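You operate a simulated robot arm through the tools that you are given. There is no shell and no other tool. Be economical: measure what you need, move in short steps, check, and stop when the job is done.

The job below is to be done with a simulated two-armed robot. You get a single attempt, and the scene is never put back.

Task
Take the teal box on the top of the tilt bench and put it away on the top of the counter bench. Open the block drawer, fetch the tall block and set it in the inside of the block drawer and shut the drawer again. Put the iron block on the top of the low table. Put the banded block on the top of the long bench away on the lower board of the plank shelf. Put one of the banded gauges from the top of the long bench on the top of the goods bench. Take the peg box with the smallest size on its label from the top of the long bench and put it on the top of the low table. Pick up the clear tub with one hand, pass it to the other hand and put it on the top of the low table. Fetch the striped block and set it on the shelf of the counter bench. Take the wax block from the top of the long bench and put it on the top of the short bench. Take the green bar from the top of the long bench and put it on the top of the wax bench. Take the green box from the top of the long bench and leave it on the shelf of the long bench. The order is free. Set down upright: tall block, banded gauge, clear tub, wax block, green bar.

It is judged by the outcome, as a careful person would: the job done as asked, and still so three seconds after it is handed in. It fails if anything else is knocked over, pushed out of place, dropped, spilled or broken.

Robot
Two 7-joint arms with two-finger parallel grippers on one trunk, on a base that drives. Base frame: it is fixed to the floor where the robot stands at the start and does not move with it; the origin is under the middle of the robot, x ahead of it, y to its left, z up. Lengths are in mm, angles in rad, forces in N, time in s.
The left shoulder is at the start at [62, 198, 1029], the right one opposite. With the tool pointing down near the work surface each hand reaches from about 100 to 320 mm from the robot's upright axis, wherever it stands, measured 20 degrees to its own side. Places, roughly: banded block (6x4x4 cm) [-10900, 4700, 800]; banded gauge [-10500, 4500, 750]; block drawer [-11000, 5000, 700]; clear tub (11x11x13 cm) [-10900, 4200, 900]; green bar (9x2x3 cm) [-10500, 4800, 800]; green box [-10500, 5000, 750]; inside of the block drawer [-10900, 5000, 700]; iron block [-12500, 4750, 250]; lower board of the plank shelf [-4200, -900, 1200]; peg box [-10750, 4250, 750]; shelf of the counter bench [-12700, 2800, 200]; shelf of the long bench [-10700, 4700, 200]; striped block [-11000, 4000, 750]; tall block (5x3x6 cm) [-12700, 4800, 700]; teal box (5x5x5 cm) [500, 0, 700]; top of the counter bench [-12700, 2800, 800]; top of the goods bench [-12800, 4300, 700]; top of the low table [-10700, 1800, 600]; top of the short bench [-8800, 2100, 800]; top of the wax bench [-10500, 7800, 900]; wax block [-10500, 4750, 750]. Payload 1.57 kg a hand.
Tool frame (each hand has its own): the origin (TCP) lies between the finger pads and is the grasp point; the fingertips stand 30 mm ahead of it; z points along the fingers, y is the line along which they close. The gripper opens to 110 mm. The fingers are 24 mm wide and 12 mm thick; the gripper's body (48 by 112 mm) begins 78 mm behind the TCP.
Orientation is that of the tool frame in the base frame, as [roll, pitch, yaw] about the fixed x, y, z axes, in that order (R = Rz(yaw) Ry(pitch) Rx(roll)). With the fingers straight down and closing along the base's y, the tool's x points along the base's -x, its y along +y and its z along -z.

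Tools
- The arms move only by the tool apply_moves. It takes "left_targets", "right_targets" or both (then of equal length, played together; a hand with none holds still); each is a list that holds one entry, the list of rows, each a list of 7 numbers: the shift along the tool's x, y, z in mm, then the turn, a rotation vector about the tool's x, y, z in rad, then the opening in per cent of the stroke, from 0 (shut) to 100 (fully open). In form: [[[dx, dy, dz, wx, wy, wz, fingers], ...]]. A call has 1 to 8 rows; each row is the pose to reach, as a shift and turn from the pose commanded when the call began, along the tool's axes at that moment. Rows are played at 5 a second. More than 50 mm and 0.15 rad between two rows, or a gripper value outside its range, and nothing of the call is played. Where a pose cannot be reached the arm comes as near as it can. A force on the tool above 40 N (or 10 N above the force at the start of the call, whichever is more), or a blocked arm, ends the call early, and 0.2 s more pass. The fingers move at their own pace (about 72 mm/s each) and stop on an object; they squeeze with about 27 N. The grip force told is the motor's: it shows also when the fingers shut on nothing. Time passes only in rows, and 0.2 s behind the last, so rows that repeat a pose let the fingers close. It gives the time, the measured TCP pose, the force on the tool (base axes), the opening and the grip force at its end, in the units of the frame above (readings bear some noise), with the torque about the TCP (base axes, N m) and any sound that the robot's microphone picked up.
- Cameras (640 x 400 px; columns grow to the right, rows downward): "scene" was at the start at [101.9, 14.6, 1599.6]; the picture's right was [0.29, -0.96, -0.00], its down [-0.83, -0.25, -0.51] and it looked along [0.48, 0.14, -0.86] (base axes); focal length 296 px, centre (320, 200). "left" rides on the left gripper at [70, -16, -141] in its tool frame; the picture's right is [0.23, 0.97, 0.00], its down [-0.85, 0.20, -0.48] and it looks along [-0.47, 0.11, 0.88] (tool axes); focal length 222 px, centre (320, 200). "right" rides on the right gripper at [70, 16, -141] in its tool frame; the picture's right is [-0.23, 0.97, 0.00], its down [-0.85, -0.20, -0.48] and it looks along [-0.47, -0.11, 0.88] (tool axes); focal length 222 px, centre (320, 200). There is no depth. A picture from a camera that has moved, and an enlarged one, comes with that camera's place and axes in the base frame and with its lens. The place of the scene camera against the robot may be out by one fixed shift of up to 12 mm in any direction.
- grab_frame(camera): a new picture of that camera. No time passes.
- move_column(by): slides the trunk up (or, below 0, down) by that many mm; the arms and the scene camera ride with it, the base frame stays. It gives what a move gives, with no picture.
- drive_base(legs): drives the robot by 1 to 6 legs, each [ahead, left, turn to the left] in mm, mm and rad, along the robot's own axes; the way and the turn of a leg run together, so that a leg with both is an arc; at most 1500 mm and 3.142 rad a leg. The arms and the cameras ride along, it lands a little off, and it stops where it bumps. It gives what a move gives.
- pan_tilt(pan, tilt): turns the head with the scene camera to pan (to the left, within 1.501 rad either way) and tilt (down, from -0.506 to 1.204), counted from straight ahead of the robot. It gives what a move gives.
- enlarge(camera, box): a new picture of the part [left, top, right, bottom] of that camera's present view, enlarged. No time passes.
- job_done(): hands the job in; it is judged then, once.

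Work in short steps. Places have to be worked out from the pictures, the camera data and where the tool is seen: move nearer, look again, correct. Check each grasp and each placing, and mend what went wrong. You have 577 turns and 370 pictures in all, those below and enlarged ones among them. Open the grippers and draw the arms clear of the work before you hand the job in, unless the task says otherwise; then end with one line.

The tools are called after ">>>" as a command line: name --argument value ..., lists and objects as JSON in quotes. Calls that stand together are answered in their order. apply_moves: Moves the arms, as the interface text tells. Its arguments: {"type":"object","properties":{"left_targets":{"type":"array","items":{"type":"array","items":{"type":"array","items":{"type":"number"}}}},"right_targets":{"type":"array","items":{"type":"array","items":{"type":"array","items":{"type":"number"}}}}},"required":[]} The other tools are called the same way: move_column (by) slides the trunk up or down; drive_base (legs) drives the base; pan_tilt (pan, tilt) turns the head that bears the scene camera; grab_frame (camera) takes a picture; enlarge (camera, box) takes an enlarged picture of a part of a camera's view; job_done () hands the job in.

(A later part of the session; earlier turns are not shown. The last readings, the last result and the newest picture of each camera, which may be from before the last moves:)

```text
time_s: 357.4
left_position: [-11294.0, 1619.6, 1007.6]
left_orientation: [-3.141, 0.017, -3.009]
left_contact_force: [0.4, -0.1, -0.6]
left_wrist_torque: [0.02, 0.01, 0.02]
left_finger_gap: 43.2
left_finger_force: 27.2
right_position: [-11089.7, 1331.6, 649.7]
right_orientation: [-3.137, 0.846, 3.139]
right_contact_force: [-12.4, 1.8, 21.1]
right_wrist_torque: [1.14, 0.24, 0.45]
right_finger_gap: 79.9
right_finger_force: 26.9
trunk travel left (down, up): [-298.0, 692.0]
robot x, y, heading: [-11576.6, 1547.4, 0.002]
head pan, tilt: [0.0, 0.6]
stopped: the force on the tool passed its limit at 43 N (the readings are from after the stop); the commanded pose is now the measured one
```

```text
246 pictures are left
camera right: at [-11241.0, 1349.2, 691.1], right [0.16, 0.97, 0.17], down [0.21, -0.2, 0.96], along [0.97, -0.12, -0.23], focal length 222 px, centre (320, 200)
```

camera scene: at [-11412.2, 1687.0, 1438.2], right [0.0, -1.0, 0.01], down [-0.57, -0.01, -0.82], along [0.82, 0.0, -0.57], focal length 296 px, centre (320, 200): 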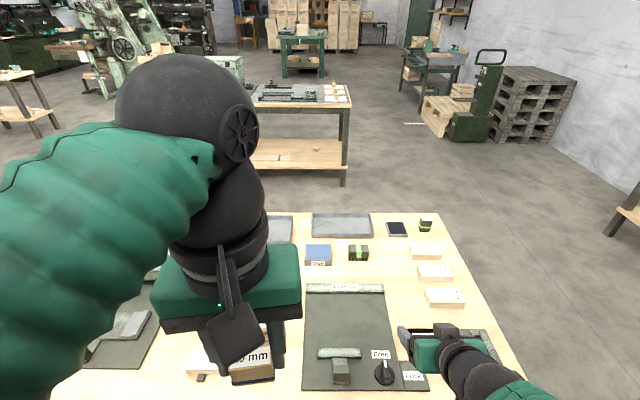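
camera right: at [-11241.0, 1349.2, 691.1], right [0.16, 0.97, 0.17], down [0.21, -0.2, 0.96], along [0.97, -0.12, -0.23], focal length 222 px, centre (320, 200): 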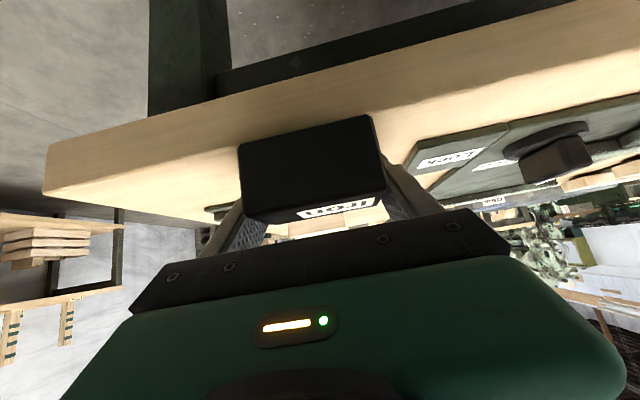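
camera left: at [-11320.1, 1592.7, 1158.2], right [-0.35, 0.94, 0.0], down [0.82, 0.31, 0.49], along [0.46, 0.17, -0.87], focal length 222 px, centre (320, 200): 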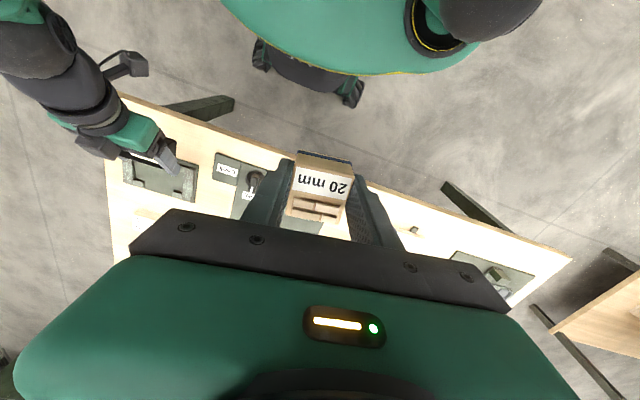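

The block is down but right at the table's edge (its near face ≈ the edge; the tray edge is at ≈-11013). I lift slightly, move 30 mm inward, and lower again.

>>> move_column --by 16

>>> drive_base --legs '[[32, 0, 0]]'

>>> grab_frame --camera "right"

```text
time_s: 358.1
left_position: [-11290.1, 1617.9, 1021.9]
left_orientation: [-3.141, 0.013, -3.009]
left_contact_force: [-0.3, -0.7, -0.6]
left_wrist_torque: [0.03, 0.02, -0.01]
left_finger_gap: 43.0
left_finger_force: 26.7
right_position: [-11087.8, 1329.4, 660.5]
right_orientation: [-3.137, 0.836, 3.138]
right_contact_force: [-0.4, 1.0, -8.9]
right_wrist_torque: [0.02, -0.17, 0.03]
right_finger_gap: 80.2
right_finger_force: 27.1
trunk travel left (down, up): [-314.0, 676.0]
robot x, y, heading: [-11576.2, 1550.9, 0.002]
head pan, tilt: [0.0, 0.6]
```

```text
time_s: 358.9
left_position: [-11257.0, 1615.8, 1021.8]
left_orientation: [-3.141, 0.007, -3.01]
left_contact_force: [-0.6, 0.3, -1.4]
left_wrist_torque: [0.01, 0.05, -0.02]
left_finger_gap: 43.2
left_finger_force: 27.0
right_position: [-11056.0, 1329.4, 659.2]
right_orientation: [-3.14, 0.836, 3.136]
right_contact_force: [0.1, 0.1, -9.8]
right_wrist_torque: [0.0, -0.18, 0.01]
right_finger_gap: 80.1
right_finger_force: 27.6
trunk travel left (down, up): [-314.0, 676.0]
robot x, y, heading: [-11547.3, 1549.2, 0.001]
head pan, tilt: [0.0, 0.6]
```

```text
245 pictures are left
camera right: at [-11205.6, 1348.0, 703.7], right [0.16, 0.97, 0.17], down [0.22, -0.2, 0.96], along [0.96, -0.12, -0.24], focal length 222 px, centre (320, 200)
```

right: 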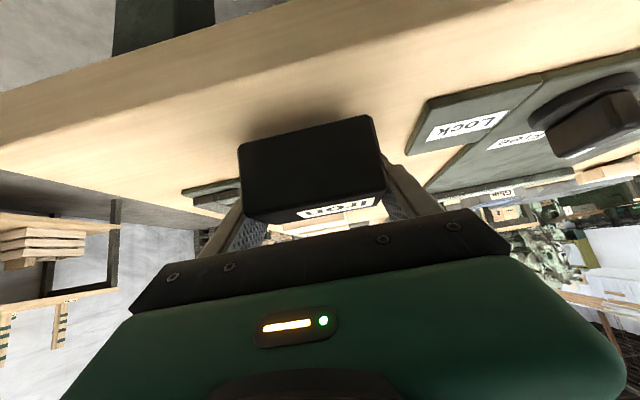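

I ease back 10 mm to keep clear of the tray behind, then lower onto the table.

>>> drive_base --legs '[[-11, 0, 0]]'

>>> move_column --by -14

```text
time_s: 359.7
left_position: [-11270.2, 1618.5, 1022.7]
left_orientation: [-3.141, 0.012, -3.007]
left_contact_force: [-0.5, -0.4, -1.4]
left_wrist_torque: [-0.01, -0.04, -0.04]
left_finger_gap: 43.3
left_finger_force: 26.7
right_position: [-11066.9, 1331.0, 660.6]
right_orientation: [-3.138, 0.838, 3.136]
right_contact_force: [-0.1, -0.2, -8.4]
right_wrist_torque: [-0.01, -0.18, -0.02]
right_finger_gap: 80.2
right_finger_force: 26.7
trunk travel left (down, up): [-314.0, 676.0]
robot x, y, heading: [-11555.0, 1546.4, 0.001]
head pan, tilt: [0.0, 0.6]
```

```text
time_s: 360.3
left_position: [-11270.7, 1618.1, 1007.7]
left_orientation: [-3.14, 0.014, -3.009]
left_contact_force: [-0.5, 0.1, -1.8]
left_wrist_torque: [0.02, -0.01, 0.0]
left_finger_gap: 43.5
left_finger_force: 26.7
right_position: [-11067.3, 1330.1, 649.5]
right_orientation: [-3.139, 0.843, 3.137]
right_contact_force: [1.0, -0.9, 3.4]
right_wrist_torque: [0.53, -0.35, 0.05]
right_finger_gap: 80.0
right_finger_force: 26.9
trunk travel left (down, up): [-300.0, 690.0]
robot x, y, heading: [-11554.1, 1549.6, -0.001]
head pan, tilt: [0.0, 0.6]
```

It rests on the table. I open and withdraw back and up.

>>> apply_moves --right_targets '[[[0, 0, 0, 0, 0, 0, 85], [0, 0, 0, 0, 0, 0, 95], [0, 0, 0, 0, 0, 0, 95], [0, 0, -25, 0, 0, 0, 95], [0, 0, -60, 0, 0, 0, 95], [-15, 0, -95, 0, 0, 0, 95]]]'

>>> grab_frame --camera "right"

```text
time_s: 361.7
left_position: [-11273.4, 1619.1, 1009.1]
left_orientation: [-3.14, 0.017, -3.009]
left_contact_force: [0.3, 0.5, -0.2]
left_wrist_torque: [-0.03, 0.0, 0.03]
left_finger_gap: 43.1
left_finger_force: 27.1
right_position: [-11090.5, 1327.9, 744.2]
right_orientation: [-3.136, 0.837, 3.136]
right_contact_force: [0.0, 0.4, -0.4]
right_wrist_torque: [0.02, -0.04, -0.02]
right_finger_gap: 104.6
right_finger_force: 0.1
right hand out of reach, approached as far as the arm can: row 4, 5, 6
trunk travel left (down, up): [-300.0, 690.0]
robot x, y, heading: [-11555.3, 1549.7, -0.002]
head pan, tilt: [0.0, 0.6]
```

```text
244 pictures are left
camera right: at [-11243.5, 1345.7, 788.3], right [0.16, 0.97, 0.17], down [0.22, -0.2, 0.96], along [0.96, -0.12, -0.24], focal length 222 px, centre (320, 200)
```

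right: 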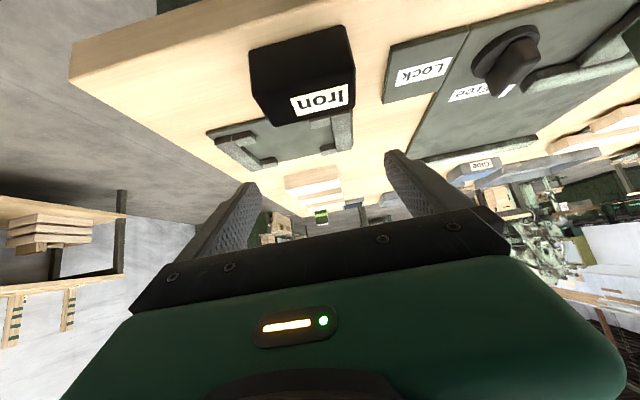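

The iron block stands on the low table. I raise the column, unwind the right hand, and look for the peg box spot.

>>> move_column --by 150

>>> drive_base --legs '[[-150, 0, 0]]'

>>> apply_moves --right_targets '[[[10, 0, -15, 0, 0.14, 0, 95], [20, 0, -30, 0, 0.28, 0, 95], [30, 0, -45, 0, 0.42, 0, 95], [40, 0, -60, 0, 0.56, 0, 95], [50, 0, -75, 0, 0.7, 0, 95], [60, 0, -90, 0, 0.837, 0, 95]]]'

>>> drive_base --legs '[[0, 300, 0]]'

>>> grab_frame --camera "scene"

>>> grab_frame --camera "left"

```text
time_s: 363.4
left_position: [-11270.7, 1618.2, 1158.8]
left_orientation: [3.141, 0.013, -3.009]
left_contact_force: [0.0, -0.2, -0.8]
left_wrist_torque: [-0.03, 0.0, 0.0]
left_finger_gap: 43.3
left_finger_force: 26.8
right_position: [-11090.7, 1327.7, 892.1]
right_orientation: [-3.138, 0.835, 3.137]
right_contact_force: [0.0, -0.1, -0.1]
right_wrist_torque: [-0.02, 0.02, 0.0]
right_finger_gap: 104.6
right_finger_force: 0.0
trunk travel left (down, up): [-450.0, 540.0]
robot x, y, heading: [-11554.6, 1547.8, 0.0]
head pan, tilt: [0.0, 0.6]
```

```text
time_s: 364.8
left_position: [-11421.8, 1618.7, 1156.7]
left_orientation: [-3.14, 0.013, -3.009]
left_contact_force: [-0.6, -0.2, -0.3]
left_wrist_torque: [-0.01, 0.0, -0.01]
left_finger_gap: 43.2
left_finger_force: 26.5
right_position: [-11241.6, 1326.9, 893.3]
right_orientation: [-3.137, 0.837, 3.135]
right_contact_force: [0.0, -0.2, 0.0]
right_wrist_torque: [0.01, 0.01, 0.02]
right_finger_gap: 104.5
right_finger_force: 0.0
trunk travel left (down, up): [-450.0, 540.0]
robot x, y, heading: [-11703.2, 1548.7, 0.0]
head pan, tilt: [0.0, 0.6]
```

```text
time_s: 366.2
left_position: [-11421.5, 1618.1, 1158.5]
left_orientation: [-3.139, 0.012, -3.011]
left_contact_force: [0.4, 0.6, -1.2]
left_wrist_torque: [-0.04, 0.03, 0.01]
left_finger_gap: 43.2
left_finger_force: 26.5
right_position: [-11347.6, 1328.9, 908.9]
right_orientation: [-3.139, -0.003, 3.134]
right_contact_force: [-0.2, 0.5, -0.7]
right_wrist_torque: [-0.02, 0.04, 0.03]
right_finger_gap: 104.8
right_finger_force: 0.0
right hand out of reach, approached as far as the arm can: row 1
trunk travel left (down, up): [-450.0, 540.0]
robot x, y, heading: [-11706.6, 1549.2, -0.002]
head pan, tilt: [0.0, 0.6]
```

```text
time_s: 368.3
left_position: [-11421.7, 1924.8, 1159.2]
left_orientation: [3.14, 0.015, -3.012]
left_contact_force: [-0.3, -0.8, -1.1]
left_wrist_torque: [0.01, 0.01, 0.03]
left_finger_gap: 43.4
left_finger_force: 26.7
right_position: [-11346.8, 1637.3, 908.7]
right_orientation: [3.14, -0.002, 3.132]
right_contact_force: [-0.1, -0.4, 0.2]
right_wrist_torque: [0.03, 0.0, 0.01]
right_finger_gap: 104.5
right_finger_force: 0.1
trunk travel left (down, up): [-450.0, 540.0]
robot x, y, heading: [-11707.9, 1858.4, -0.002]
head pan, tilt: [0.0, 0.6]
```

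```text
243 pictures are left
camera scene: at [-11580.4, 1847.3, 1458.9], right [0.0, -1.0, 0.0], down [-0.57, 0.01, -0.82], along [0.82, 0.0, -0.57], focal length 296 px, centre (320, 200)
```

scene: 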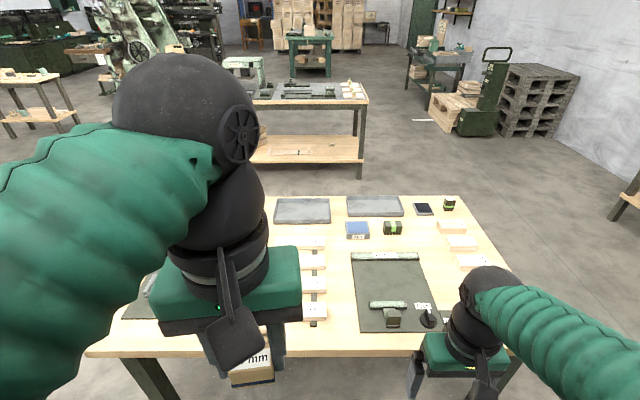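

```text
242 pictures are left
camera left: at [-11489.9, 1899.5, 1299.4], right [-0.35, 0.94, 0.0], down [0.82, 0.31, 0.49], along [0.46, 0.17, -0.87], focal length 222 px, centre (320, 200)
```

left: 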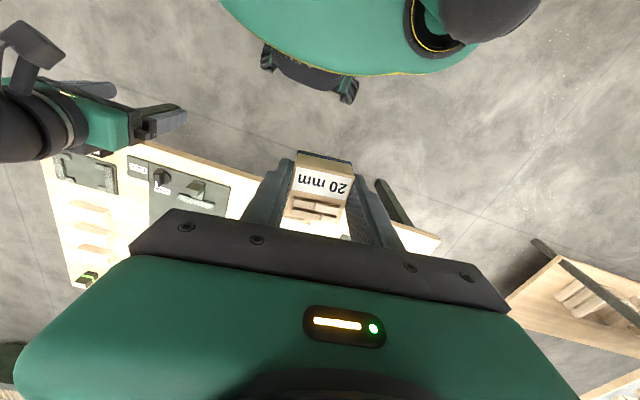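

>>> drive_base --legs '[[260, 0, 0]]'

>>> grab_frame --camera "left"

>>> grab_frame --camera "right"

```text
time_s: 370.2
left_position: [-11159.7, 1930.1, 1157.0]
left_orientation: [-3.14, 0.013, -3.012]
left_contact_force: [0.1, -0.5, -2.0]
left_wrist_torque: [0.01, 0.0, -0.04]
left_finger_gap: 43.2
left_finger_force: 26.8
right_position: [-11084.8, 1640.2, 910.0]
right_orientation: [-3.138, -0.002, 3.133]
right_contact_force: [1.0, -0.5, 0.1]
right_wrist_torque: [0.03, 0.03, 0.01]
right_finger_gap: 104.5
right_finger_force: 0.1
trunk travel left (down, up): [-450.0, 540.0]
robot x, y, heading: [-11446.8, 1860.5, -0.002]
head pan, tilt: [0.0, 0.6]
```

```text
241 pictures are left
camera left: at [-11227.8, 1904.8, 1299.1], right [-0.35, 0.94, 0.0], down [0.82, 0.31, 0.49], along [0.46, 0.17, -0.87], focal length 222 px, centre (320, 200)
```

left: 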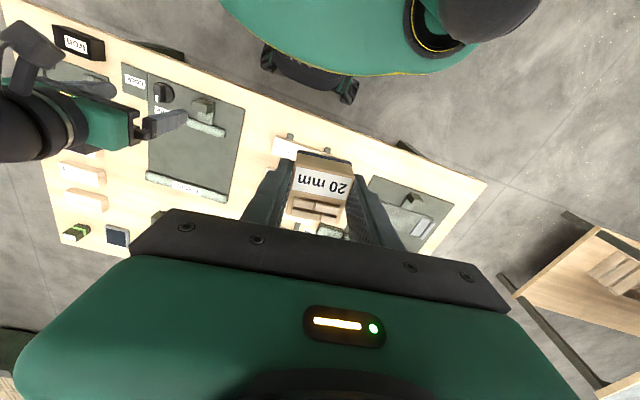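

```text
240 pictures are left
camera right: at [-11153.8, 1658.3, 1051.9], right [0.24, 0.97, 0.0], down [0.85, -0.21, 0.48], along [0.46, -0.12, -0.88], focal length 222 px, centre (320, 200)
```

right: 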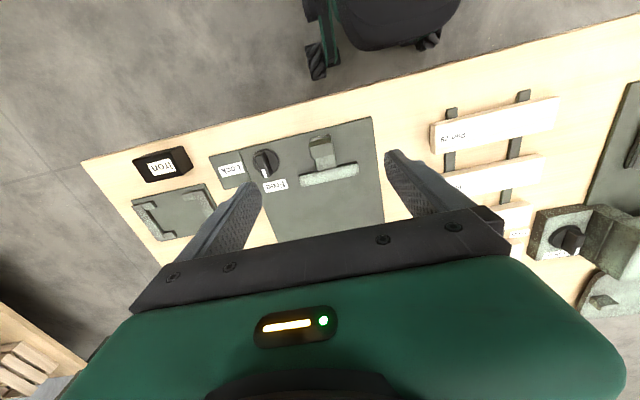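

The right camera shows a clear gap (y 1740–1840) between the mat and the part sticks. I'll set the peg box there at about [-11050, 1790]: strafe, raise the right hand, extend the left.

>>> drive_base --legs '[[0, -140, 0]]'

>>> apply_moves --left_targets '[[[-30, 0, 0, 0, 0, 0.03, 0], [-60, 0, 0, 0, 0, 0.06, 0], [-90, 0, 20, 0, 0, 0.09, 0], [-105, 0, 40, 0, 0, 0.12, 0], [-105, 0, 60, 0, 0, 0.12, 0]]]' --right_targets '[[[0, 0, -40, 0, 0, 0, 95], [0, 0, -80, 0, 0, 0, 95], [0, 0, -120, 0, 0, 0, 95], [0, 0, -160, 0, 0, 0, 95], [0, 0, -200, 0, 0, 0, 95]]]'

>>> grab_frame --camera "left"

```text
time_s: 371.5
left_position: [-11160.1, 1793.2, 1158.0]
left_orientation: [-3.135, 0.014, -3.011]
left_contact_force: [0.2, -0.4, -0.6]
left_wrist_torque: [0.01, 0.01, -0.03]
left_finger_gap: 43.0
left_finger_force: 27.2
right_position: [-11086.0, 1503.2, 910.8]
right_orientation: [-3.134, -0.004, 3.137]
right_contact_force: [0.4, -0.5, 0.1]
right_wrist_torque: [0.0, -0.01, 0.07]
right_finger_gap: 104.7
right_finger_force: 0.0
trunk travel left (down, up): [-450.0, 540.0]
robot x, y, heading: [-11444.8, 1715.2, -0.004]
head pan, tilt: [0.0, 0.6]
```

```text
time_s: 372.7
left_position: [-11055.5, 1802.6, 1099.4]
left_orientation: [-3.141, 0.015, -3.131]
left_contact_force: [-0.1, 0.4, -0.6]
left_wrist_torque: [-0.01, 0.01, -0.06]
left_finger_gap: 43.1
left_finger_force: 27.2
right_position: [-11083.8, 1500.0, 1109.3]
right_orientation: [-3.138, -0.003, 3.134]
right_contact_force: [-0.1, 0.2, 0.5]
right_wrist_torque: [0.01, -0.05, -0.01]
right_finger_gap: 104.4
right_finger_force: 0.1
trunk travel left (down, up): [-450.0, 540.0]
robot x, y, heading: [-11443.1, 1718.4, -0.004]
head pan, tilt: [0.0, 0.6]
```

```text
239 pictures are left
camera left: at [-11126.1, 1785.2, 1240.3], right [-0.24, 0.97, 0.0], down [0.85, 0.21, 0.49], along [0.48, 0.11, -0.87], focal length 222 px, centre (320, 200)
```

left: 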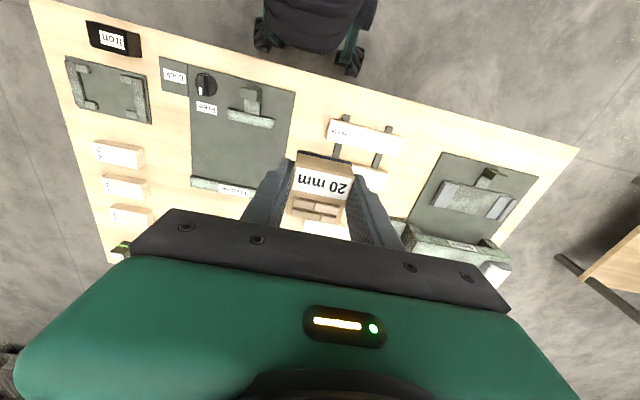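

The gap below is clear, and I note another gap at y 2046–2172 for the tub later. I lower the column and then the left arm toward the table.

>>> move_column --by -290

>>> apply_moves --left_targets '[[[0, -6, 30, 0, 0, 0, 0], [0, -12, 60, 0, 0, 0, 0], [0, -12, 90, 0, 0, 0, 0]]]'

>>> grab_frame --camera "left"

```text
time_s: 375.6
left_position: [-11056.2, 1800.0, 809.9]
left_orientation: [3.139, 0.012, -3.132]
left_contact_force: [0.1, 0.4, -0.8]
left_wrist_torque: [-0.05, -0.02, 0.04]
left_finger_gap: 43.2
left_finger_force: 26.8
right_position: [-11085.1, 1497.3, 819.7]
right_orientation: [-3.139, -0.003, 3.135]
right_contact_force: [0.2, 0.4, -0.3]
right_wrist_torque: [-0.02, 0.03, -0.04]
right_finger_gap: 104.5
right_finger_force: 0.1
trunk travel left (down, up): [-160.0, 830.0]
robot x, y, heading: [-11439.8, 1714.3, 0.001]
head pan, tilt: [0.0, 0.6]
```

```text
time_s: 376.4
left_position: [-11056.0, 1789.0, 719.3]
left_orientation: [3.14, 0.012, -3.131]
left_contact_force: [0.6, 0.0, -1.4]
left_wrist_torque: [0.0, 0.01, -0.01]
left_finger_gap: 43.1
left_finger_force: 27.2
right_position: [-11084.3, 1498.5, 818.7]
right_orientation: [-3.14, -0.002, 3.133]
right_contact_force: [-0.4, -0.8, -0.5]
right_wrist_torque: [-0.03, -0.03, 0.02]
right_finger_gap: 104.5
right_finger_force: 0.0
trunk travel left (down, up): [-160.0, 830.0]
robot x, y, heading: [-11442.1, 1713.6, 0.001]
head pan, tilt: [0.0, 0.6]
```

```text
238 pictures are left
camera left: at [-11125.6, 1772.6, 860.6], right [-0.24, 0.97, 0.0], down [0.85, 0.21, 0.49], along [0.48, 0.12, -0.87], focal length 222 px, centre (320, 200)
```

left: 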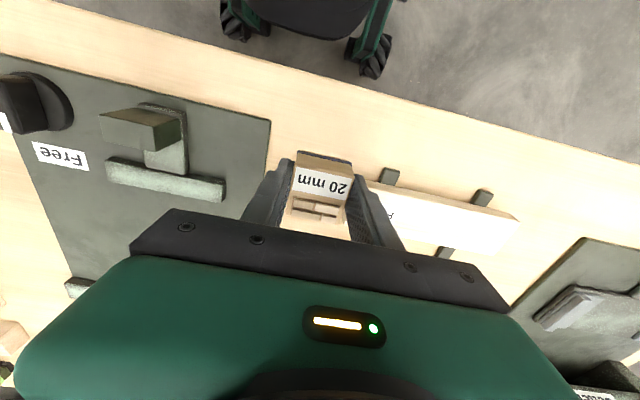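

Centred between the mat and the stick. I lower the last 65 mm finely.

>>> apply_moves --left_targets '[[[0, 0, 30, 0, 0, 0, 0], [0, 0, 50, 0, 0, 0, 0], [0, 0, 56, 0, 0, 0, 0], [0, 0, 61, 0, 0, 0, 0], [0, 0, 66, 0, 0, 0, 0], [0, 0, 71, 0, 0, 0, 0], [0, 0, 76, 0, 0, 0, 0]]]'

```text
time_s: 377.9
left_position: [-11053.3, 1788.0, 653.1]
left_orientation: [3.142, 0.024, -3.13]
left_contact_force: [-5.9, 2.8, 20.1]
left_wrist_torque: [-0.13, 0.39, -0.04]
left_finger_gap: 43.5
left_finger_force: 26.8
right_position: [-11086.1, 1497.7, 819.1]
right_orientation: [-3.14, 0.002, 3.135]
right_contact_force: [-0.9, 1.6, 0.0]
right_wrist_torque: [0.0, 0.02, -0.07]
right_finger_gap: 104.3
right_finger_force: 0.0
trunk travel left (down, up): [-160.0, 830.0]
robot x, y, heading: [-11442.4, 1718.1, -0.003]
head pan, tilt: [0.0, 0.6]
stopped in row 7 (left hand): the force on the tool passed its limit at 45 N (the readings are from after the stop); the commanded pose is now the measured one
```

>>> apply_moves --left_targets '[[[0, 0, -2, 0, 0, 0, 0], [0, 0, -2, 0, 0, 0, 45], [0, 0, -2, 0, 0, 0, 55], [0, 0, -2, 0, 0, 0, 55], [0, 0, -30, 0, 0, 0, 55], [0, 0, -75, 0, 0, 0, 55], [0, 0, -120, 0, 0, 0, 55]]]'

>>> grab_frame --camera "left"

```text
time_s: 379.5
left_position: [-11053.3, 1787.8, 768.2]
left_orientation: [3.14, 0.02, -3.132]
left_contact_force: [0.1, 0.1, 0.3]
left_wrist_torque: [0.02, -0.02, -0.02]
left_finger_gap: 60.5
left_finger_force: 0.0
right_position: [-11086.0, 1496.9, 819.4]
right_orientation: [3.141, -0.003, 3.136]
right_contact_force: [0.3, 0.0, 0.5]
right_wrist_torque: [-0.01, 0.0, -0.02]
right_finger_gap: 104.5
right_finger_force: 0.0
trunk travel left (down, up): [-160.0, 830.0]
robot x, y, heading: [-11440.2, 1719.5, 0.001]
head pan, tilt: [0.0, 0.6]
```

```text
237 pictures are left
camera left: at [-11124.9, 1771.1, 908.2], right [-0.24, 0.97, 0.0], down [0.84, 0.21, 0.49], along [0.48, 0.11, -0.87], focal length 222 px, centre (320, 200)
```

left: 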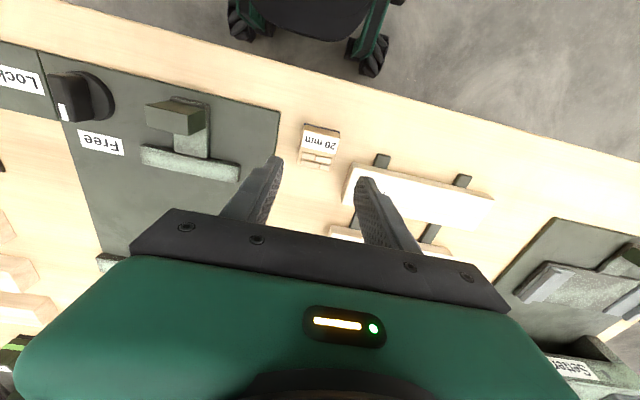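

The peg box stands on the low table. I raise the column, back off, and strafe north to the south part of the long bench for the tub.

>>> move_column --by 290

>>> drive_base --legs '[[-240, 0, 0], [0, 1220, 0], [0, 1220, 0]]'

>>> grab_frame --camera "scene"

```text
time_s: 382.4
left_position: [-11051.7, 1787.3, 1057.8]
left_orientation: [-3.14, 0.019, -3.131]
left_contact_force: [0.1, 0.0, -0.1]
left_wrist_torque: [-0.02, 0.0, -0.02]
left_finger_gap: 60.5
left_finger_force: 0.3
right_position: [-11084.2, 1497.4, 1109.0]
right_orientation: [-3.14, 0.0, 3.133]
right_contact_force: [0.0, 0.0, 0.7]
right_wrist_torque: [-0.01, 0.03, -0.01]
right_finger_gap: 104.5
right_finger_force: 0.0
trunk travel left (down, up): [-450.0, 540.0]
robot x, y, heading: [-11443.5, 1715.2, -0.002]
head pan, tilt: [0.0, 0.6]
```

```text
time_s: 395.9
left_position: [-11156.5, 4228.4, 1057.1]
left_orientation: [3.139, 0.019, 3.088]
left_contact_force: [0.4, -0.1, 0.3]
left_wrist_torque: [-0.01, 0.02, -0.01]
left_finger_gap: 60.5
left_finger_force: 0.1
right_position: [-11208.8, 3939.9, 1109.7]
right_orientation: [-3.141, -0.002, 3.07]
right_contact_force: [0.0, 0.1, 0.8]
right_wrist_torque: [-0.01, -0.03, 0.02]
right_finger_gap: 104.4
right_finger_force: 0.1
trunk travel left (down, up): [-450.0, 540.0]
robot x, y, heading: [-11552.0, 4181.1, -0.066]
head pan, tilt: [0.0, 0.6]
```

```text
236 pictures are left
camera scene: at [-11428.2, 4167.9, 1458.9], right [-0.07, -1.0, 0.0], down [-0.56, 0.04, -0.82], along [0.82, -0.05, -0.57], focal length 296 px, centre (320, 200)
```

scene: 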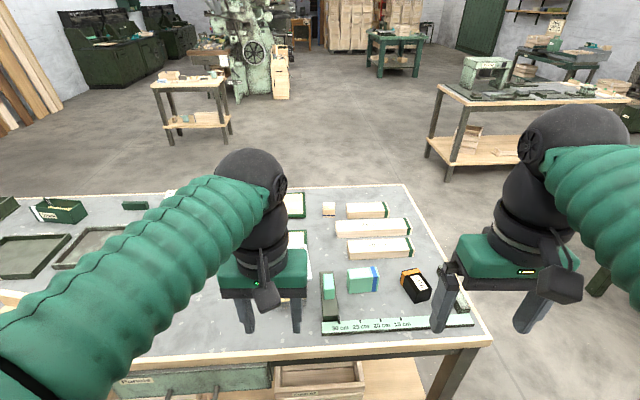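

>>> enlarge --camera "scene" --box '[290, 240, 480, 350]'

>>> grab_frame --camera "left"

>>> grab_frame --camera "right"

```text
3.37 times, centred on (385, 295) of scene
camera zoom: at [-11428.2, 4167.9, 1458.9], right [-0.07, -1.0, 0.0], down [-0.56, 0.04, -0.82], along [0.82, -0.05, -0.57], focal length 998 px, centre (101, -120)
```

zoom: 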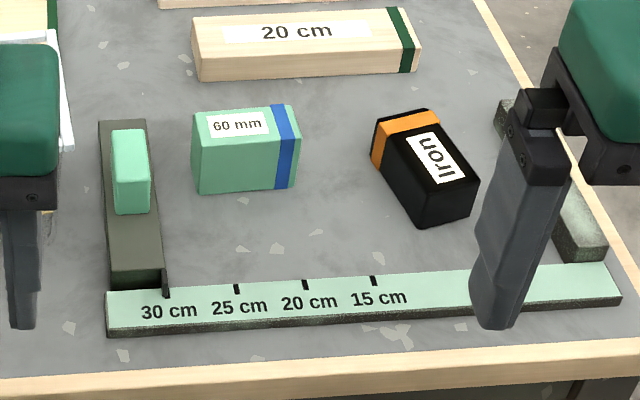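

```text
234 pictures are left
camera left: at [-11231.2, 4215.8, 1197.8], right [-0.17, 0.98, 0.0], down [0.86, 0.15, 0.49], along [0.49, 0.08, -0.87], focal length 222 px, centre (320, 200)
```

left: 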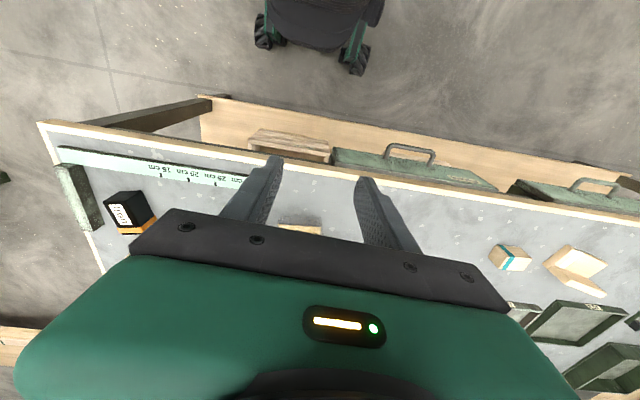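

```text
233 pictures are left
camera right: at [-11276.6, 3962.3, 1251.1], right [0.3, 0.95, 0.0], down [0.84, -0.26, 0.48], along [0.46, -0.14, -0.88], focal length 222 px, centre (320, 200)
```

right: 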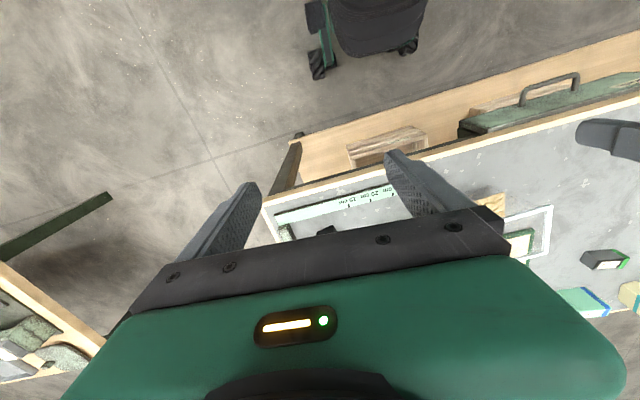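

The black block with the orange stripe (also labelled "Iron") at about [-10935, 3895] is the striped block; the plain iron one is done. The tub is at about [-10927, 4218] with rim near z 930. I square up and move so the left hand can grip its +y wall.

>>> drive_base --legs '[[0, 0, 0.066], [140, 25, 0]]'

>>> apply_moves --left_targets '[[[-40, 0, 0, 0, 0, 0, 60], [-80, 0, 0, 0, 0, 0, 60]]]'

>>> grab_frame --camera "left"

```text
time_s: 397.6
left_position: [-11025.1, 4277.4, 1057.2]
left_orientation: [3.14, 0.02, -3.133]
left_contact_force: [0.7, 0.2, 0.1]
left_wrist_torque: [0.06, 0.0, 0.01]
left_finger_gap: 60.4
left_finger_force: 0.2
right_position: [-11057.4, 3987.8, 1108.5]
right_orientation: [-3.14, -0.002, 3.133]
right_contact_force: [0.1, 0.1, 0.4]
right_wrist_torque: [0.01, 0.0, -0.03]
right_finger_gap: 104.5
right_finger_force: 0.0
trunk travel left (down, up): [-450.0, 540.0]
robot x, y, heading: [-11411.2, 4210.1, -0.003]
head pan, tilt: [0.0, 0.6]
```

```text
time_s: 398.2
left_position: [-10945.4, 4277.4, 1059.8]
left_orientation: [3.14, 0.019, -3.134]
left_contact_force: [1.2, -0.3, -0.6]
left_wrist_torque: [0.01, 0.05, 0.01]
left_finger_gap: 66.0
left_finger_force: 0.1
right_position: [-11054.9, 3987.6, 1108.6]
right_orientation: [3.141, -0.003, 3.132]
right_contact_force: [0.4, 0.3, 0.0]
right_wrist_torque: [0.04, 0.03, 0.01]
right_finger_gap: 104.5
right_finger_force: 0.0
trunk travel left (down, up): [-450.0, 540.0]
robot x, y, heading: [-11414.8, 4209.6, -0.003]
head pan, tilt: [0.0, 0.6]
```

```text
232 pictures are left
camera left: at [-11016.6, 4261.3, 1200.3], right [-0.23, 0.97, 0.0], down [0.84, 0.21, 0.49], along [0.48, 0.11, -0.87], focal length 222 px, centre (320, 200)
```

left: 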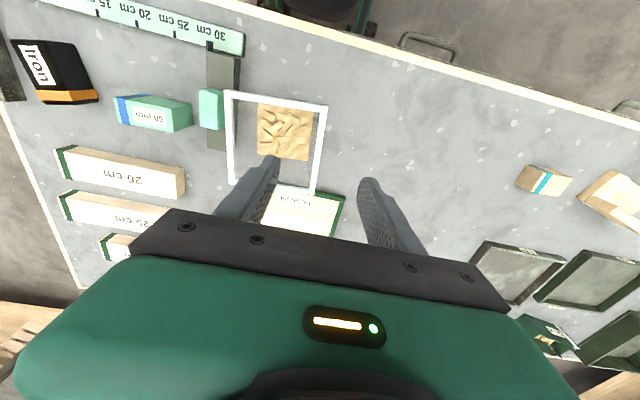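

The tub's +y wall is centred near [-10932, 4280], turned about 0.11 rad. I align over it with a 40 mm opening and descend to just above the rim.

>>> apply_moves --left_targets '[[[-6, 2, 20, 0, 0, -0.06, 40], [-13, 3, 45, 0, 0, -0.11, 40], [-13, 3, 70, 0, 0, -0.11, 40], [-13, 3, 80, 0, 0, -0.11, 40], [-13, 3, 80, 0, 0, -0.11, 40]]]'

>>> grab_frame --camera "left"

```text
time_s: 399.4
left_position: [-10932.3, 4278.8, 981.4]
left_orientation: [-3.14, 0.02, -3.022]
left_contact_force: [0.7, 0.7, -0.2]
left_wrist_torque: [0.02, -0.01, -0.01]
left_finger_gap: 44.0
left_finger_force: 0.1
right_position: [-11056.6, 3988.5, 1109.8]
right_orientation: [-3.14, -0.001, 3.134]
right_contact_force: [0.5, 0.1, -0.1]
right_wrist_torque: [0.0, 0.01, 0.01]
right_finger_gap: 104.6
right_finger_force: 0.0
trunk travel left (down, up): [-450.0, 540.0]
robot x, y, heading: [-11414.9, 4206.7, 0.002]
head pan, tilt: [0.0, 0.6]
```

```text
231 pictures are left
camera left: at [-11001.3, 4255.7, 1121.2], right [-0.34, 0.94, -0.01], down [0.82, 0.3, 0.49], along [0.47, 0.16, -0.87], focal length 222 px, centre (320, 200)
```

left: 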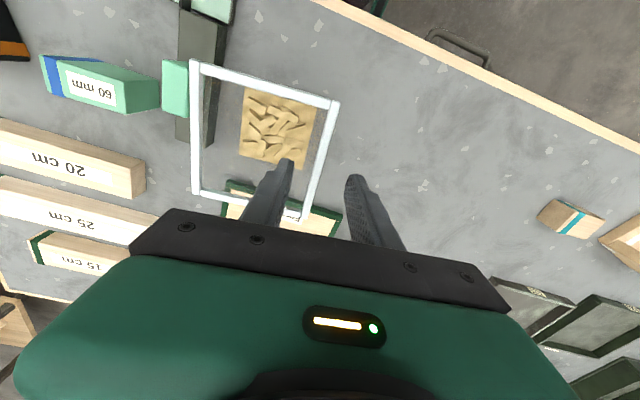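

The wall is centred between the fingers. I descend so the pads overlap the wall, then close.

>>> apply_moves --left_targets '[[[0, 0, 25, 0, 0, 0, 40], [0, 0, 50, 0, 0, 0, 40], [0, 0, 68, 0, 0, 0, 40], [0, 0, 68, 0, 0, 0, 40]]]'

>>> apply_moves --left_targets '[[[0, 0, 0, 0, 0, 0, 0], [0, 0, 0, 0, 0, 0, 0], [0, 0, 0, 0, 0, 0, 0]]]'

>>> grab_frame --camera "left"

```text
time_s: 400.4
left_position: [-10931.7, 4283.2, 910.0]
left_orientation: [-3.14, 0.019, -3.023]
left_contact_force: [0.0, 0.6, 0.1]
left_wrist_torque: [0.01, -0.01, -0.03]
left_finger_gap: 44.0
left_finger_force: 0.0
right_position: [-11056.6, 3988.2, 1110.8]
right_orientation: [-3.139, 0.001, 3.133]
right_contact_force: [-0.5, 0.1, -0.2]
right_wrist_torque: [0.04, 0.01, 0.01]
right_finger_gap: 104.3
right_finger_force: 0.1
trunk travel left (down, up): [-450.0, 540.0]
robot x, y, heading: [-11412.9, 4204.9, -0.004]
head pan, tilt: [0.0, 0.6]
```

```text
time_s: 401.2
left_position: [-10931.2, 4280.9, 910.3]
left_orientation: [-3.138, 0.021, -3.023]
left_contact_force: [-0.8, -2.6, 10.7]
left_wrist_torque: [-1.34, 0.23, -0.01]
left_finger_gap: 5.1
left_finger_force: 25.1
right_position: [-11058.4, 3986.5, 1109.1]
right_orientation: [-3.14, -0.002, 3.133]
right_contact_force: [-0.7, -0.2, -0.5]
right_wrist_torque: [-0.02, 0.02, 0.01]
right_finger_gap: 104.5
right_finger_force: 0.0
trunk travel left (down, up): [-450.0, 540.0]
robot x, y, heading: [-11420.3, 4203.5, -0.003]
head pan, tilt: [0.0, 0.6]
```

```text
230 pictures are left
camera left: at [-11000.7, 4256.8, 1052.0], right [-0.34, 0.94, -0.01], down [0.82, 0.3, 0.5], along [0.47, 0.16, -0.87], focal length 222 px, centre (320, 200)
```

left: 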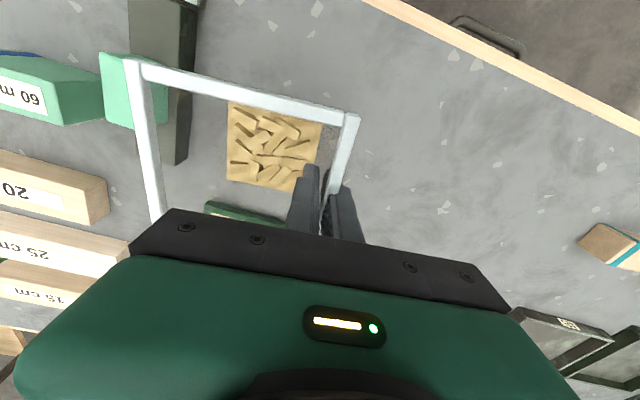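

The wall is gripped (5 mm). I lift slowly.

>>> apply_moves --left_targets '[[[0, 0, -4, 0, 0, 0, 0], [0, 0, -10, 0, 0, 0, 0], [0, 0, -20, 0, 0, 0, 0], [0, 0, -35, 0, 0, 0, 0], [0, 0, -50, 0, 0, 0, 0], [0, 0, -65, 0, 0, 0, 0]]]'

>>> grab_frame --camera "left"

>>> grab_frame --camera "scene"

```text
time_s: 402.6
left_position: [-10929.8, 4281.7, 978.9]
left_orientation: [-3.14, 0.018, -3.023]
left_contact_force: [0.4, -0.5, -0.8]
left_wrist_torque: [0.05, -0.01, -0.01]
left_finger_gap: 3.7
left_finger_force: 25.0
right_position: [-11056.8, 3988.6, 1109.4]
right_orientation: [-3.14, 0.0, 3.132]
right_contact_force: [0.1, 0.1, -0.4]
right_wrist_torque: [0.0, 0.02, 0.01]
right_finger_gap: 104.5
right_finger_force: 0.2
trunk travel left (down, up): [-450.0, 540.0]
robot x, y, heading: [-11414.2, 4206.7, -0.006]
head pan, tilt: [0.0, 0.6]
```

```text
229 pictures are left
camera left: at [-11000.1, 4258.2, 1119.1], right [-0.34, 0.94, -0.01], down [0.82, 0.3, 0.49], along [0.47, 0.16, -0.87], focal length 222 px, centre (320, 200)
```

left: 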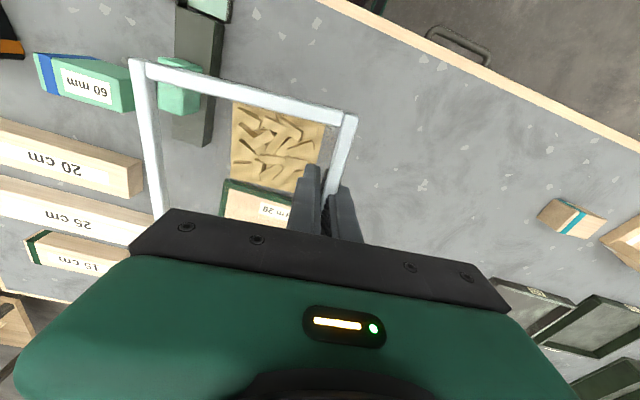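

```text
228 pictures are left
camera scene: at [-11289.9, 4201.8, 1458.8], right [0.0, -1.0, 0.0], down [-0.57, 0.0, -0.82], along [0.82, 0.0, -0.57], focal length 296 px, centre (320, 200)
```

scene: 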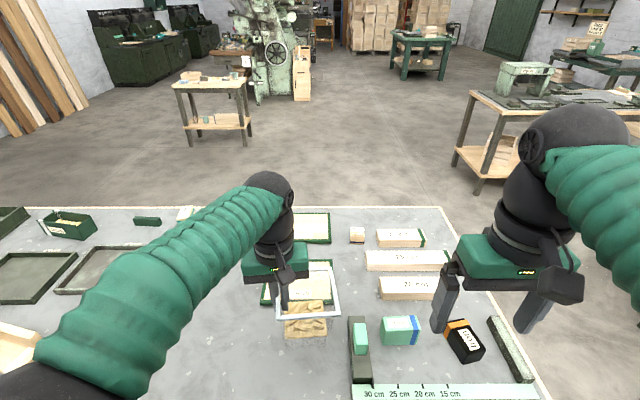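

The tub lifts cleanly. For a safe hand-over the two gripper bodies need more room, so I set it back down, slide my grip 25 mm toward its far end, and grip again.

>>> apply_moves --left_targets '[[[0, 0, 20, 0, 0, 0, 0], [0, 0, 40, 0, 0, 0, 0], [0, 0, 55, 0, 0, 0, 0], [0, 0, 62, 0, 0, 0, 0], [0, 0, 66, 0, 0, 0, 0]]]'

>>> apply_moves --left_targets '[[[0, 0, 0, 0, 0, 0, 40], [0, 0, 0, 0, 0, 0, 40], [-12, 0, 0, 0, 0, 0, 40], [-25, 0, 0, 0, 0, 0, 40], [-25, 0, 0, 0, 0, 0, 0], [-25, 0, 0, 0, 0, 0, 0], [-25, 0, 0, 0, 0, 0, 0], [-25, 0, 0, 0, 0, 0, 0]]]'

>>> grab_frame --camera "left"

```text
time_s: 403.9
left_position: [-10927.8, 4282.8, 914.2]
left_orientation: [-3.138, 0.022, -3.021]
left_contact_force: [1.6, 5.5, 19.3]
left_wrist_torque: [-1.12, 0.23, 0.02]
left_finger_gap: 3.8
left_finger_force: 24.4
right_position: [-11058.4, 3990.2, 1109.9]
right_orientation: [-3.139, 0.001, 3.133]
right_contact_force: [0.7, -0.1, 0.5]
right_wrist_torque: [-0.02, 0.02, -0.02]
right_finger_gap: 104.4
right_finger_force: 0.1
trunk travel left (down, up): [-450.0, 540.0]
robot x, y, heading: [-11416.1, 4206.9, -0.004]
head pan, tilt: [0.0, 0.6]
```

```text
time_s: 405.6
left_position: [-10905.1, 4285.5, 912.2]
left_orientation: [-3.141, 0.022, -3.024]
left_contact_force: [0.4, -2.2, 9.9]
left_wrist_torque: [-1.29, 0.2, 0.19]
left_finger_gap: 5.1
left_finger_force: 25.4
right_position: [-11057.2, 3988.4, 1109.5]
right_orientation: [-3.139, -0.001, 3.133]
right_contact_force: [0.8, 0.5, -0.2]
right_wrist_torque: [0.02, 0.01, 0.0]
right_finger_gap: 104.5
right_finger_force: 0.1
trunk travel left (down, up): [-450.0, 540.0]
robot x, y, heading: [-11414.5, 4207.2, -0.003]
head pan, tilt: [0.0, 0.6]
```

```text
227 pictures are left
camera left: at [-10974.4, 4260.7, 1053.5], right [-0.34, 0.94, -0.01], down [0.82, 0.3, 0.5], along [0.47, 0.16, -0.87], focal length 222 px, centre (320, 200)
```

left: 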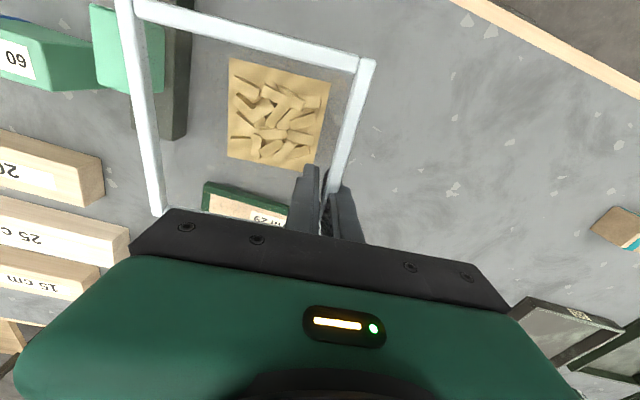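

Re-gripped. I lift 70 mm and bring the right hand over the opposite wall's near end.

>>> apply_moves --left_targets '[[[0, 0, -4, 0, 0, 0, 0], [0, 0, -10, 0, 0, 0, 0], [0, 0, -20, 0, 0, 0, 0], [0, 0, -35, 0, 0, 0, 0], [0, 0, -50, 0, 0, 0, 0], [0, 0, -70, 0, 0, 0, 0]]]' --right_targets '[[[-18, 30, 0, 0, 0, -0.025, 40], [-36, 60, 0, 0, 0, -0.05, 40], [-54, 91, 0, 0, 0, -0.075, 40], [-72, 121, 0, 0, 0, -0.1, 40], [-90, 151, 0, 0, 0, -0.128, 40], [-107, 181, 0, 0, 0, -0.128, 40]]]'

>>> grab_frame --camera "right"

>>> grab_frame --camera "left"

```text
time_s: 407.1
left_position: [-10903.0, 4286.2, 982.2]
left_orientation: [-3.138, 0.018, -3.023]
left_contact_force: [0.2, -0.3, -1.2]
left_wrist_torque: [0.03, -0.03, -0.04]
left_finger_gap: 3.6
left_finger_force: 24.5
right_position: [-10949.2, 4170.4, 1110.9]
right_orientation: [3.141, -0.002, -3.024]
right_contact_force: [-0.4, 0.3, 0.6]
right_wrist_torque: [-0.02, 0.01, -0.01]
right_finger_gap: 44.1
right_finger_force: 0.0
trunk travel left (down, up): [-450.0, 540.0]
robot x, y, heading: [-11413.7, 4206.0, -0.003]
head pan, tilt: [0.0, 0.6]
```

```text
226 pictures are left
camera right: at [-11018.5, 4178.9, 1253.4], right [0.11, 0.99, 0.0], down [0.87, -0.1, 0.48], along [0.47, -0.06, -0.88], focal length 222 px, centre (320, 200)
```

right: 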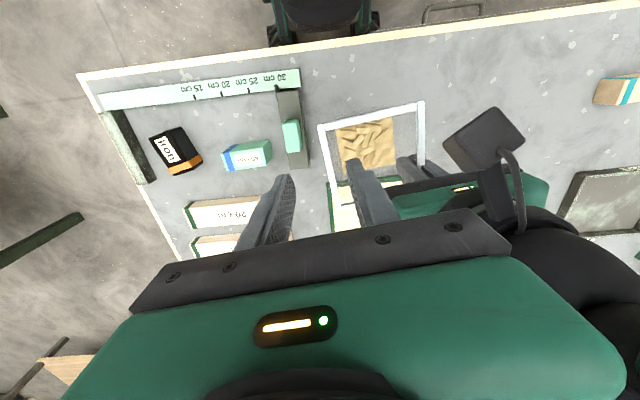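

```text
225 pictures are left
camera left: at [-10973.4, 4262.1, 1122.2], right [-0.34, 0.94, -0.01], down [0.82, 0.3, 0.49], along [0.46, 0.16, -0.87], focal length 222 px, centre (320, 200)
```

left: 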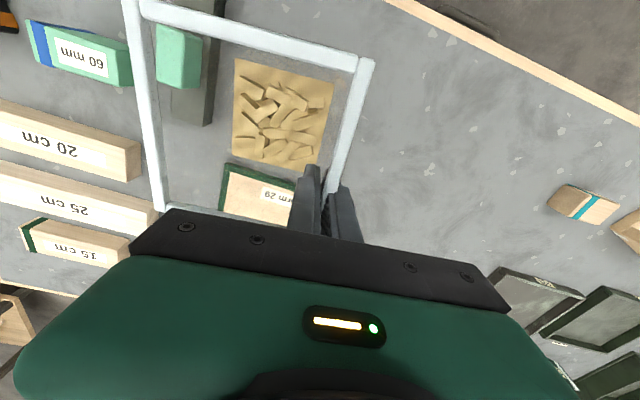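

Aligned within 4 mm. I shift 4 mm and lower the right hand partway to check clearances.

>>> apply_moves --right_targets '[[[0, 4, 20, 0, 0, 0, 40], [0, 4, 45, 0, 0, 0, 40], [0, 4, 70, 0, 0, 0, 40], [0, 4, 70, 0, 0, 0, 40]]]'

>>> grab_frame --camera "right"

>>> grab_frame --camera "scene"

```text
time_s: 408.1
left_position: [-10904.1, 4285.2, 982.8]
left_orientation: [-3.141, 0.02, -3.021]
left_contact_force: [0.2, -0.1, -1.1]
left_wrist_torque: [0.06, -0.03, -0.03]
left_finger_gap: 3.7
left_finger_force: 24.8
right_position: [-10947.8, 4172.8, 1039.7]
right_orientation: [-3.14, -0.001, -3.022]
right_contact_force: [0.6, -0.5, -0.6]
right_wrist_torque: [-0.03, 0.02, 0.01]
right_finger_gap: 44.0
right_finger_force: 0.1
trunk travel left (down, up): [-450.0, 540.0]
robot x, y, heading: [-11418.7, 4206.5, -0.001]
head pan, tilt: [0.0, 0.6]
```

```text
224 pictures are left
camera right: at [-11018.5, 4182.3, 1180.9], right [0.11, 0.99, 0.0], down [0.87, -0.1, 0.48], along [0.48, -0.05, -0.88], focal length 222 px, centre (320, 200)
```

right: 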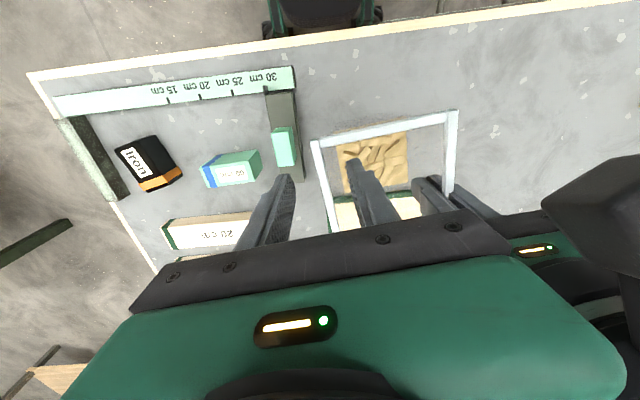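

```text
223 pictures are left
camera scene: at [-11288.9, 4202.7, 1458.7], right [0.0, -1.0, 0.0], down [-0.57, 0.0, -0.82], along [0.82, 0.0, -0.57], focal length 296 px, centre (320, 200)
```

scene: 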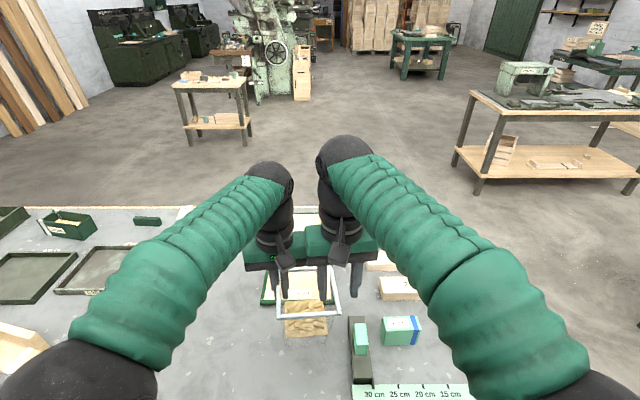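

>>> apply_moves --right_targets '[[[0, 0, 15, 0, 0, 0, 40], [0, 0, 30, 0, 0, 0, 40], [0, 0, 42, 0, 0, 0, 40], [0, 0, 54, 0, 0, 0, 40]]]'

>>> grab_frame --camera "right"

```text
time_s: 409.1
left_position: [-10904.1, 4285.0, 981.1]
left_orientation: [-3.14, 0.017, -3.024]
left_contact_force: [0.1, 0.7, -0.5]
left_wrist_torque: [0.03, -0.01, 0.02]
left_finger_gap: 3.8
left_finger_force: 24.7
right_position: [-10948.2, 4172.6, 985.1]
right_orientation: [-3.139, -0.003, -3.023]
right_contact_force: [0.0, -0.3, 0.2]
right_wrist_torque: [-0.03, 0.02, -0.02]
right_finger_gap: 44.1
right_finger_force: 0.0
trunk travel left (down, up): [-450.0, 540.0]
robot x, y, heading: [-11413.4, 4210.8, -0.002]
head pan, tilt: [0.0, 0.6]
```

```text
222 pictures are left
camera right: at [-11019.0, 4181.0, 1126.6], right [0.11, 0.99, 0.0], down [0.87, -0.1, 0.48], along [0.47, -0.05, -0.88], focal length 222 px, centre (320, 200)
```

right: 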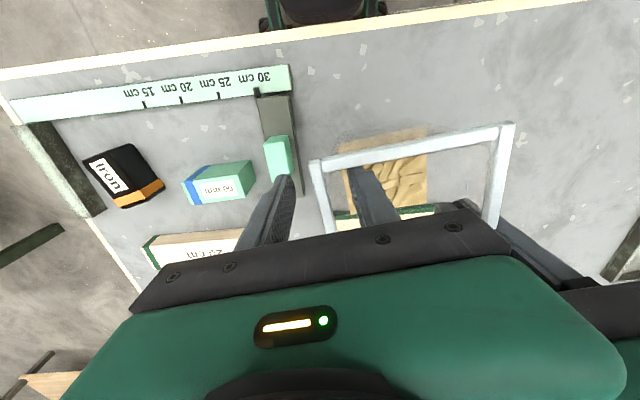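

No contact; the fingers straddle the wall. I close the right hand.

>>> apply_moves --right_targets '[[[0, 0, 0, 0, 0, 0, 25], [0, 0, 0, 0, 0, 0, 10], [0, 0, 0, 0, 0, 0, 0], [0, 0, 0, 0, 0, 0, 0], [0, 0, 0, 0, 0, 0, 0]]]'

>>> grab_frame --camera "right"

```text
time_s: 410.2
left_position: [-10905.7, 4281.4, 981.0]
left_orientation: [-3.134, 0.016, -3.026]
left_contact_force: [-4.4, -35.5, -8.9]
left_wrist_torque: [-0.37, -0.59, 0.56]
left_finger_gap: 4.0
left_finger_force: 24.8
right_position: [-10949.2, 4176.3, 985.6]
right_orientation: [3.134, 0.0, -3.021]
right_contact_force: [3.9, 34.0, 7.9]
right_wrist_torque: [1.41, 0.22, 0.44]
right_finger_gap: 7.3
right_finger_force: 26.2
trunk travel left (down, up): [-450.0, 540.0]
robot x, y, heading: [-11412.6, 4207.4, 0.001]
head pan, tilt: [0.0, 0.6]
```

```text
221 pictures are left
camera right: at [-11019.8, 4183.0, 1127.5], right [0.11, 0.99, 0.01], down [0.87, -0.1, 0.48], along [0.48, -0.05, -0.88], focal length 222 px, centre (320, 200)
```

right: 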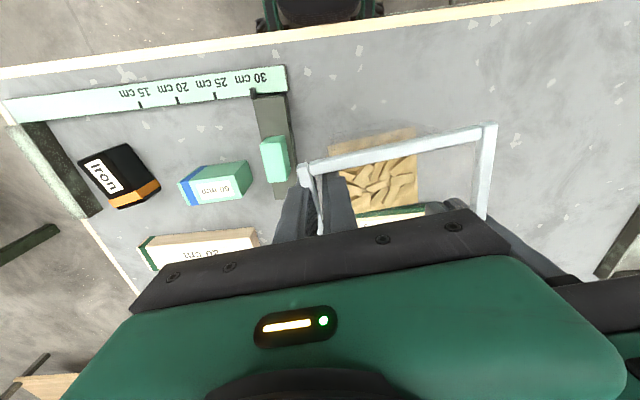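

Both hold it, with some tension between hands. I ease the right hand 6 mm inward to relax it before the left lets go.

>>> apply_moves --right_targets '[[[0, 3, 0, 0, 0, 0, 0], [0, 6, 0, 0, 0, 0, 0], [0, 6, 0, 0, 0, 0, 0]]]'

```text
time_s: 411.1
left_position: [-10906.9, 4283.8, 981.7]
left_orientation: [-3.139, 0.016, -3.022]
left_contact_force: [-4.5, -22.5, -9.4]
left_wrist_torque: [-0.4, 0.38, 0.24]
left_finger_gap: 3.5
left_finger_force: 24.5
right_position: [-10949.8, 4179.8, 984.8]
right_orientation: [-3.14, 0.0, -3.023]
right_contact_force: [5.8, 22.9, 9.2]
right_wrist_torque: [1.4, -0.81, 0.27]
right_finger_gap: 7.8
right_finger_force: 26.7
trunk travel left (down, up): [-450.0, 540.0]
robot x, y, heading: [-11412.4, 4204.4, -0.0]
head pan, tilt: [0.0, 0.6]
```

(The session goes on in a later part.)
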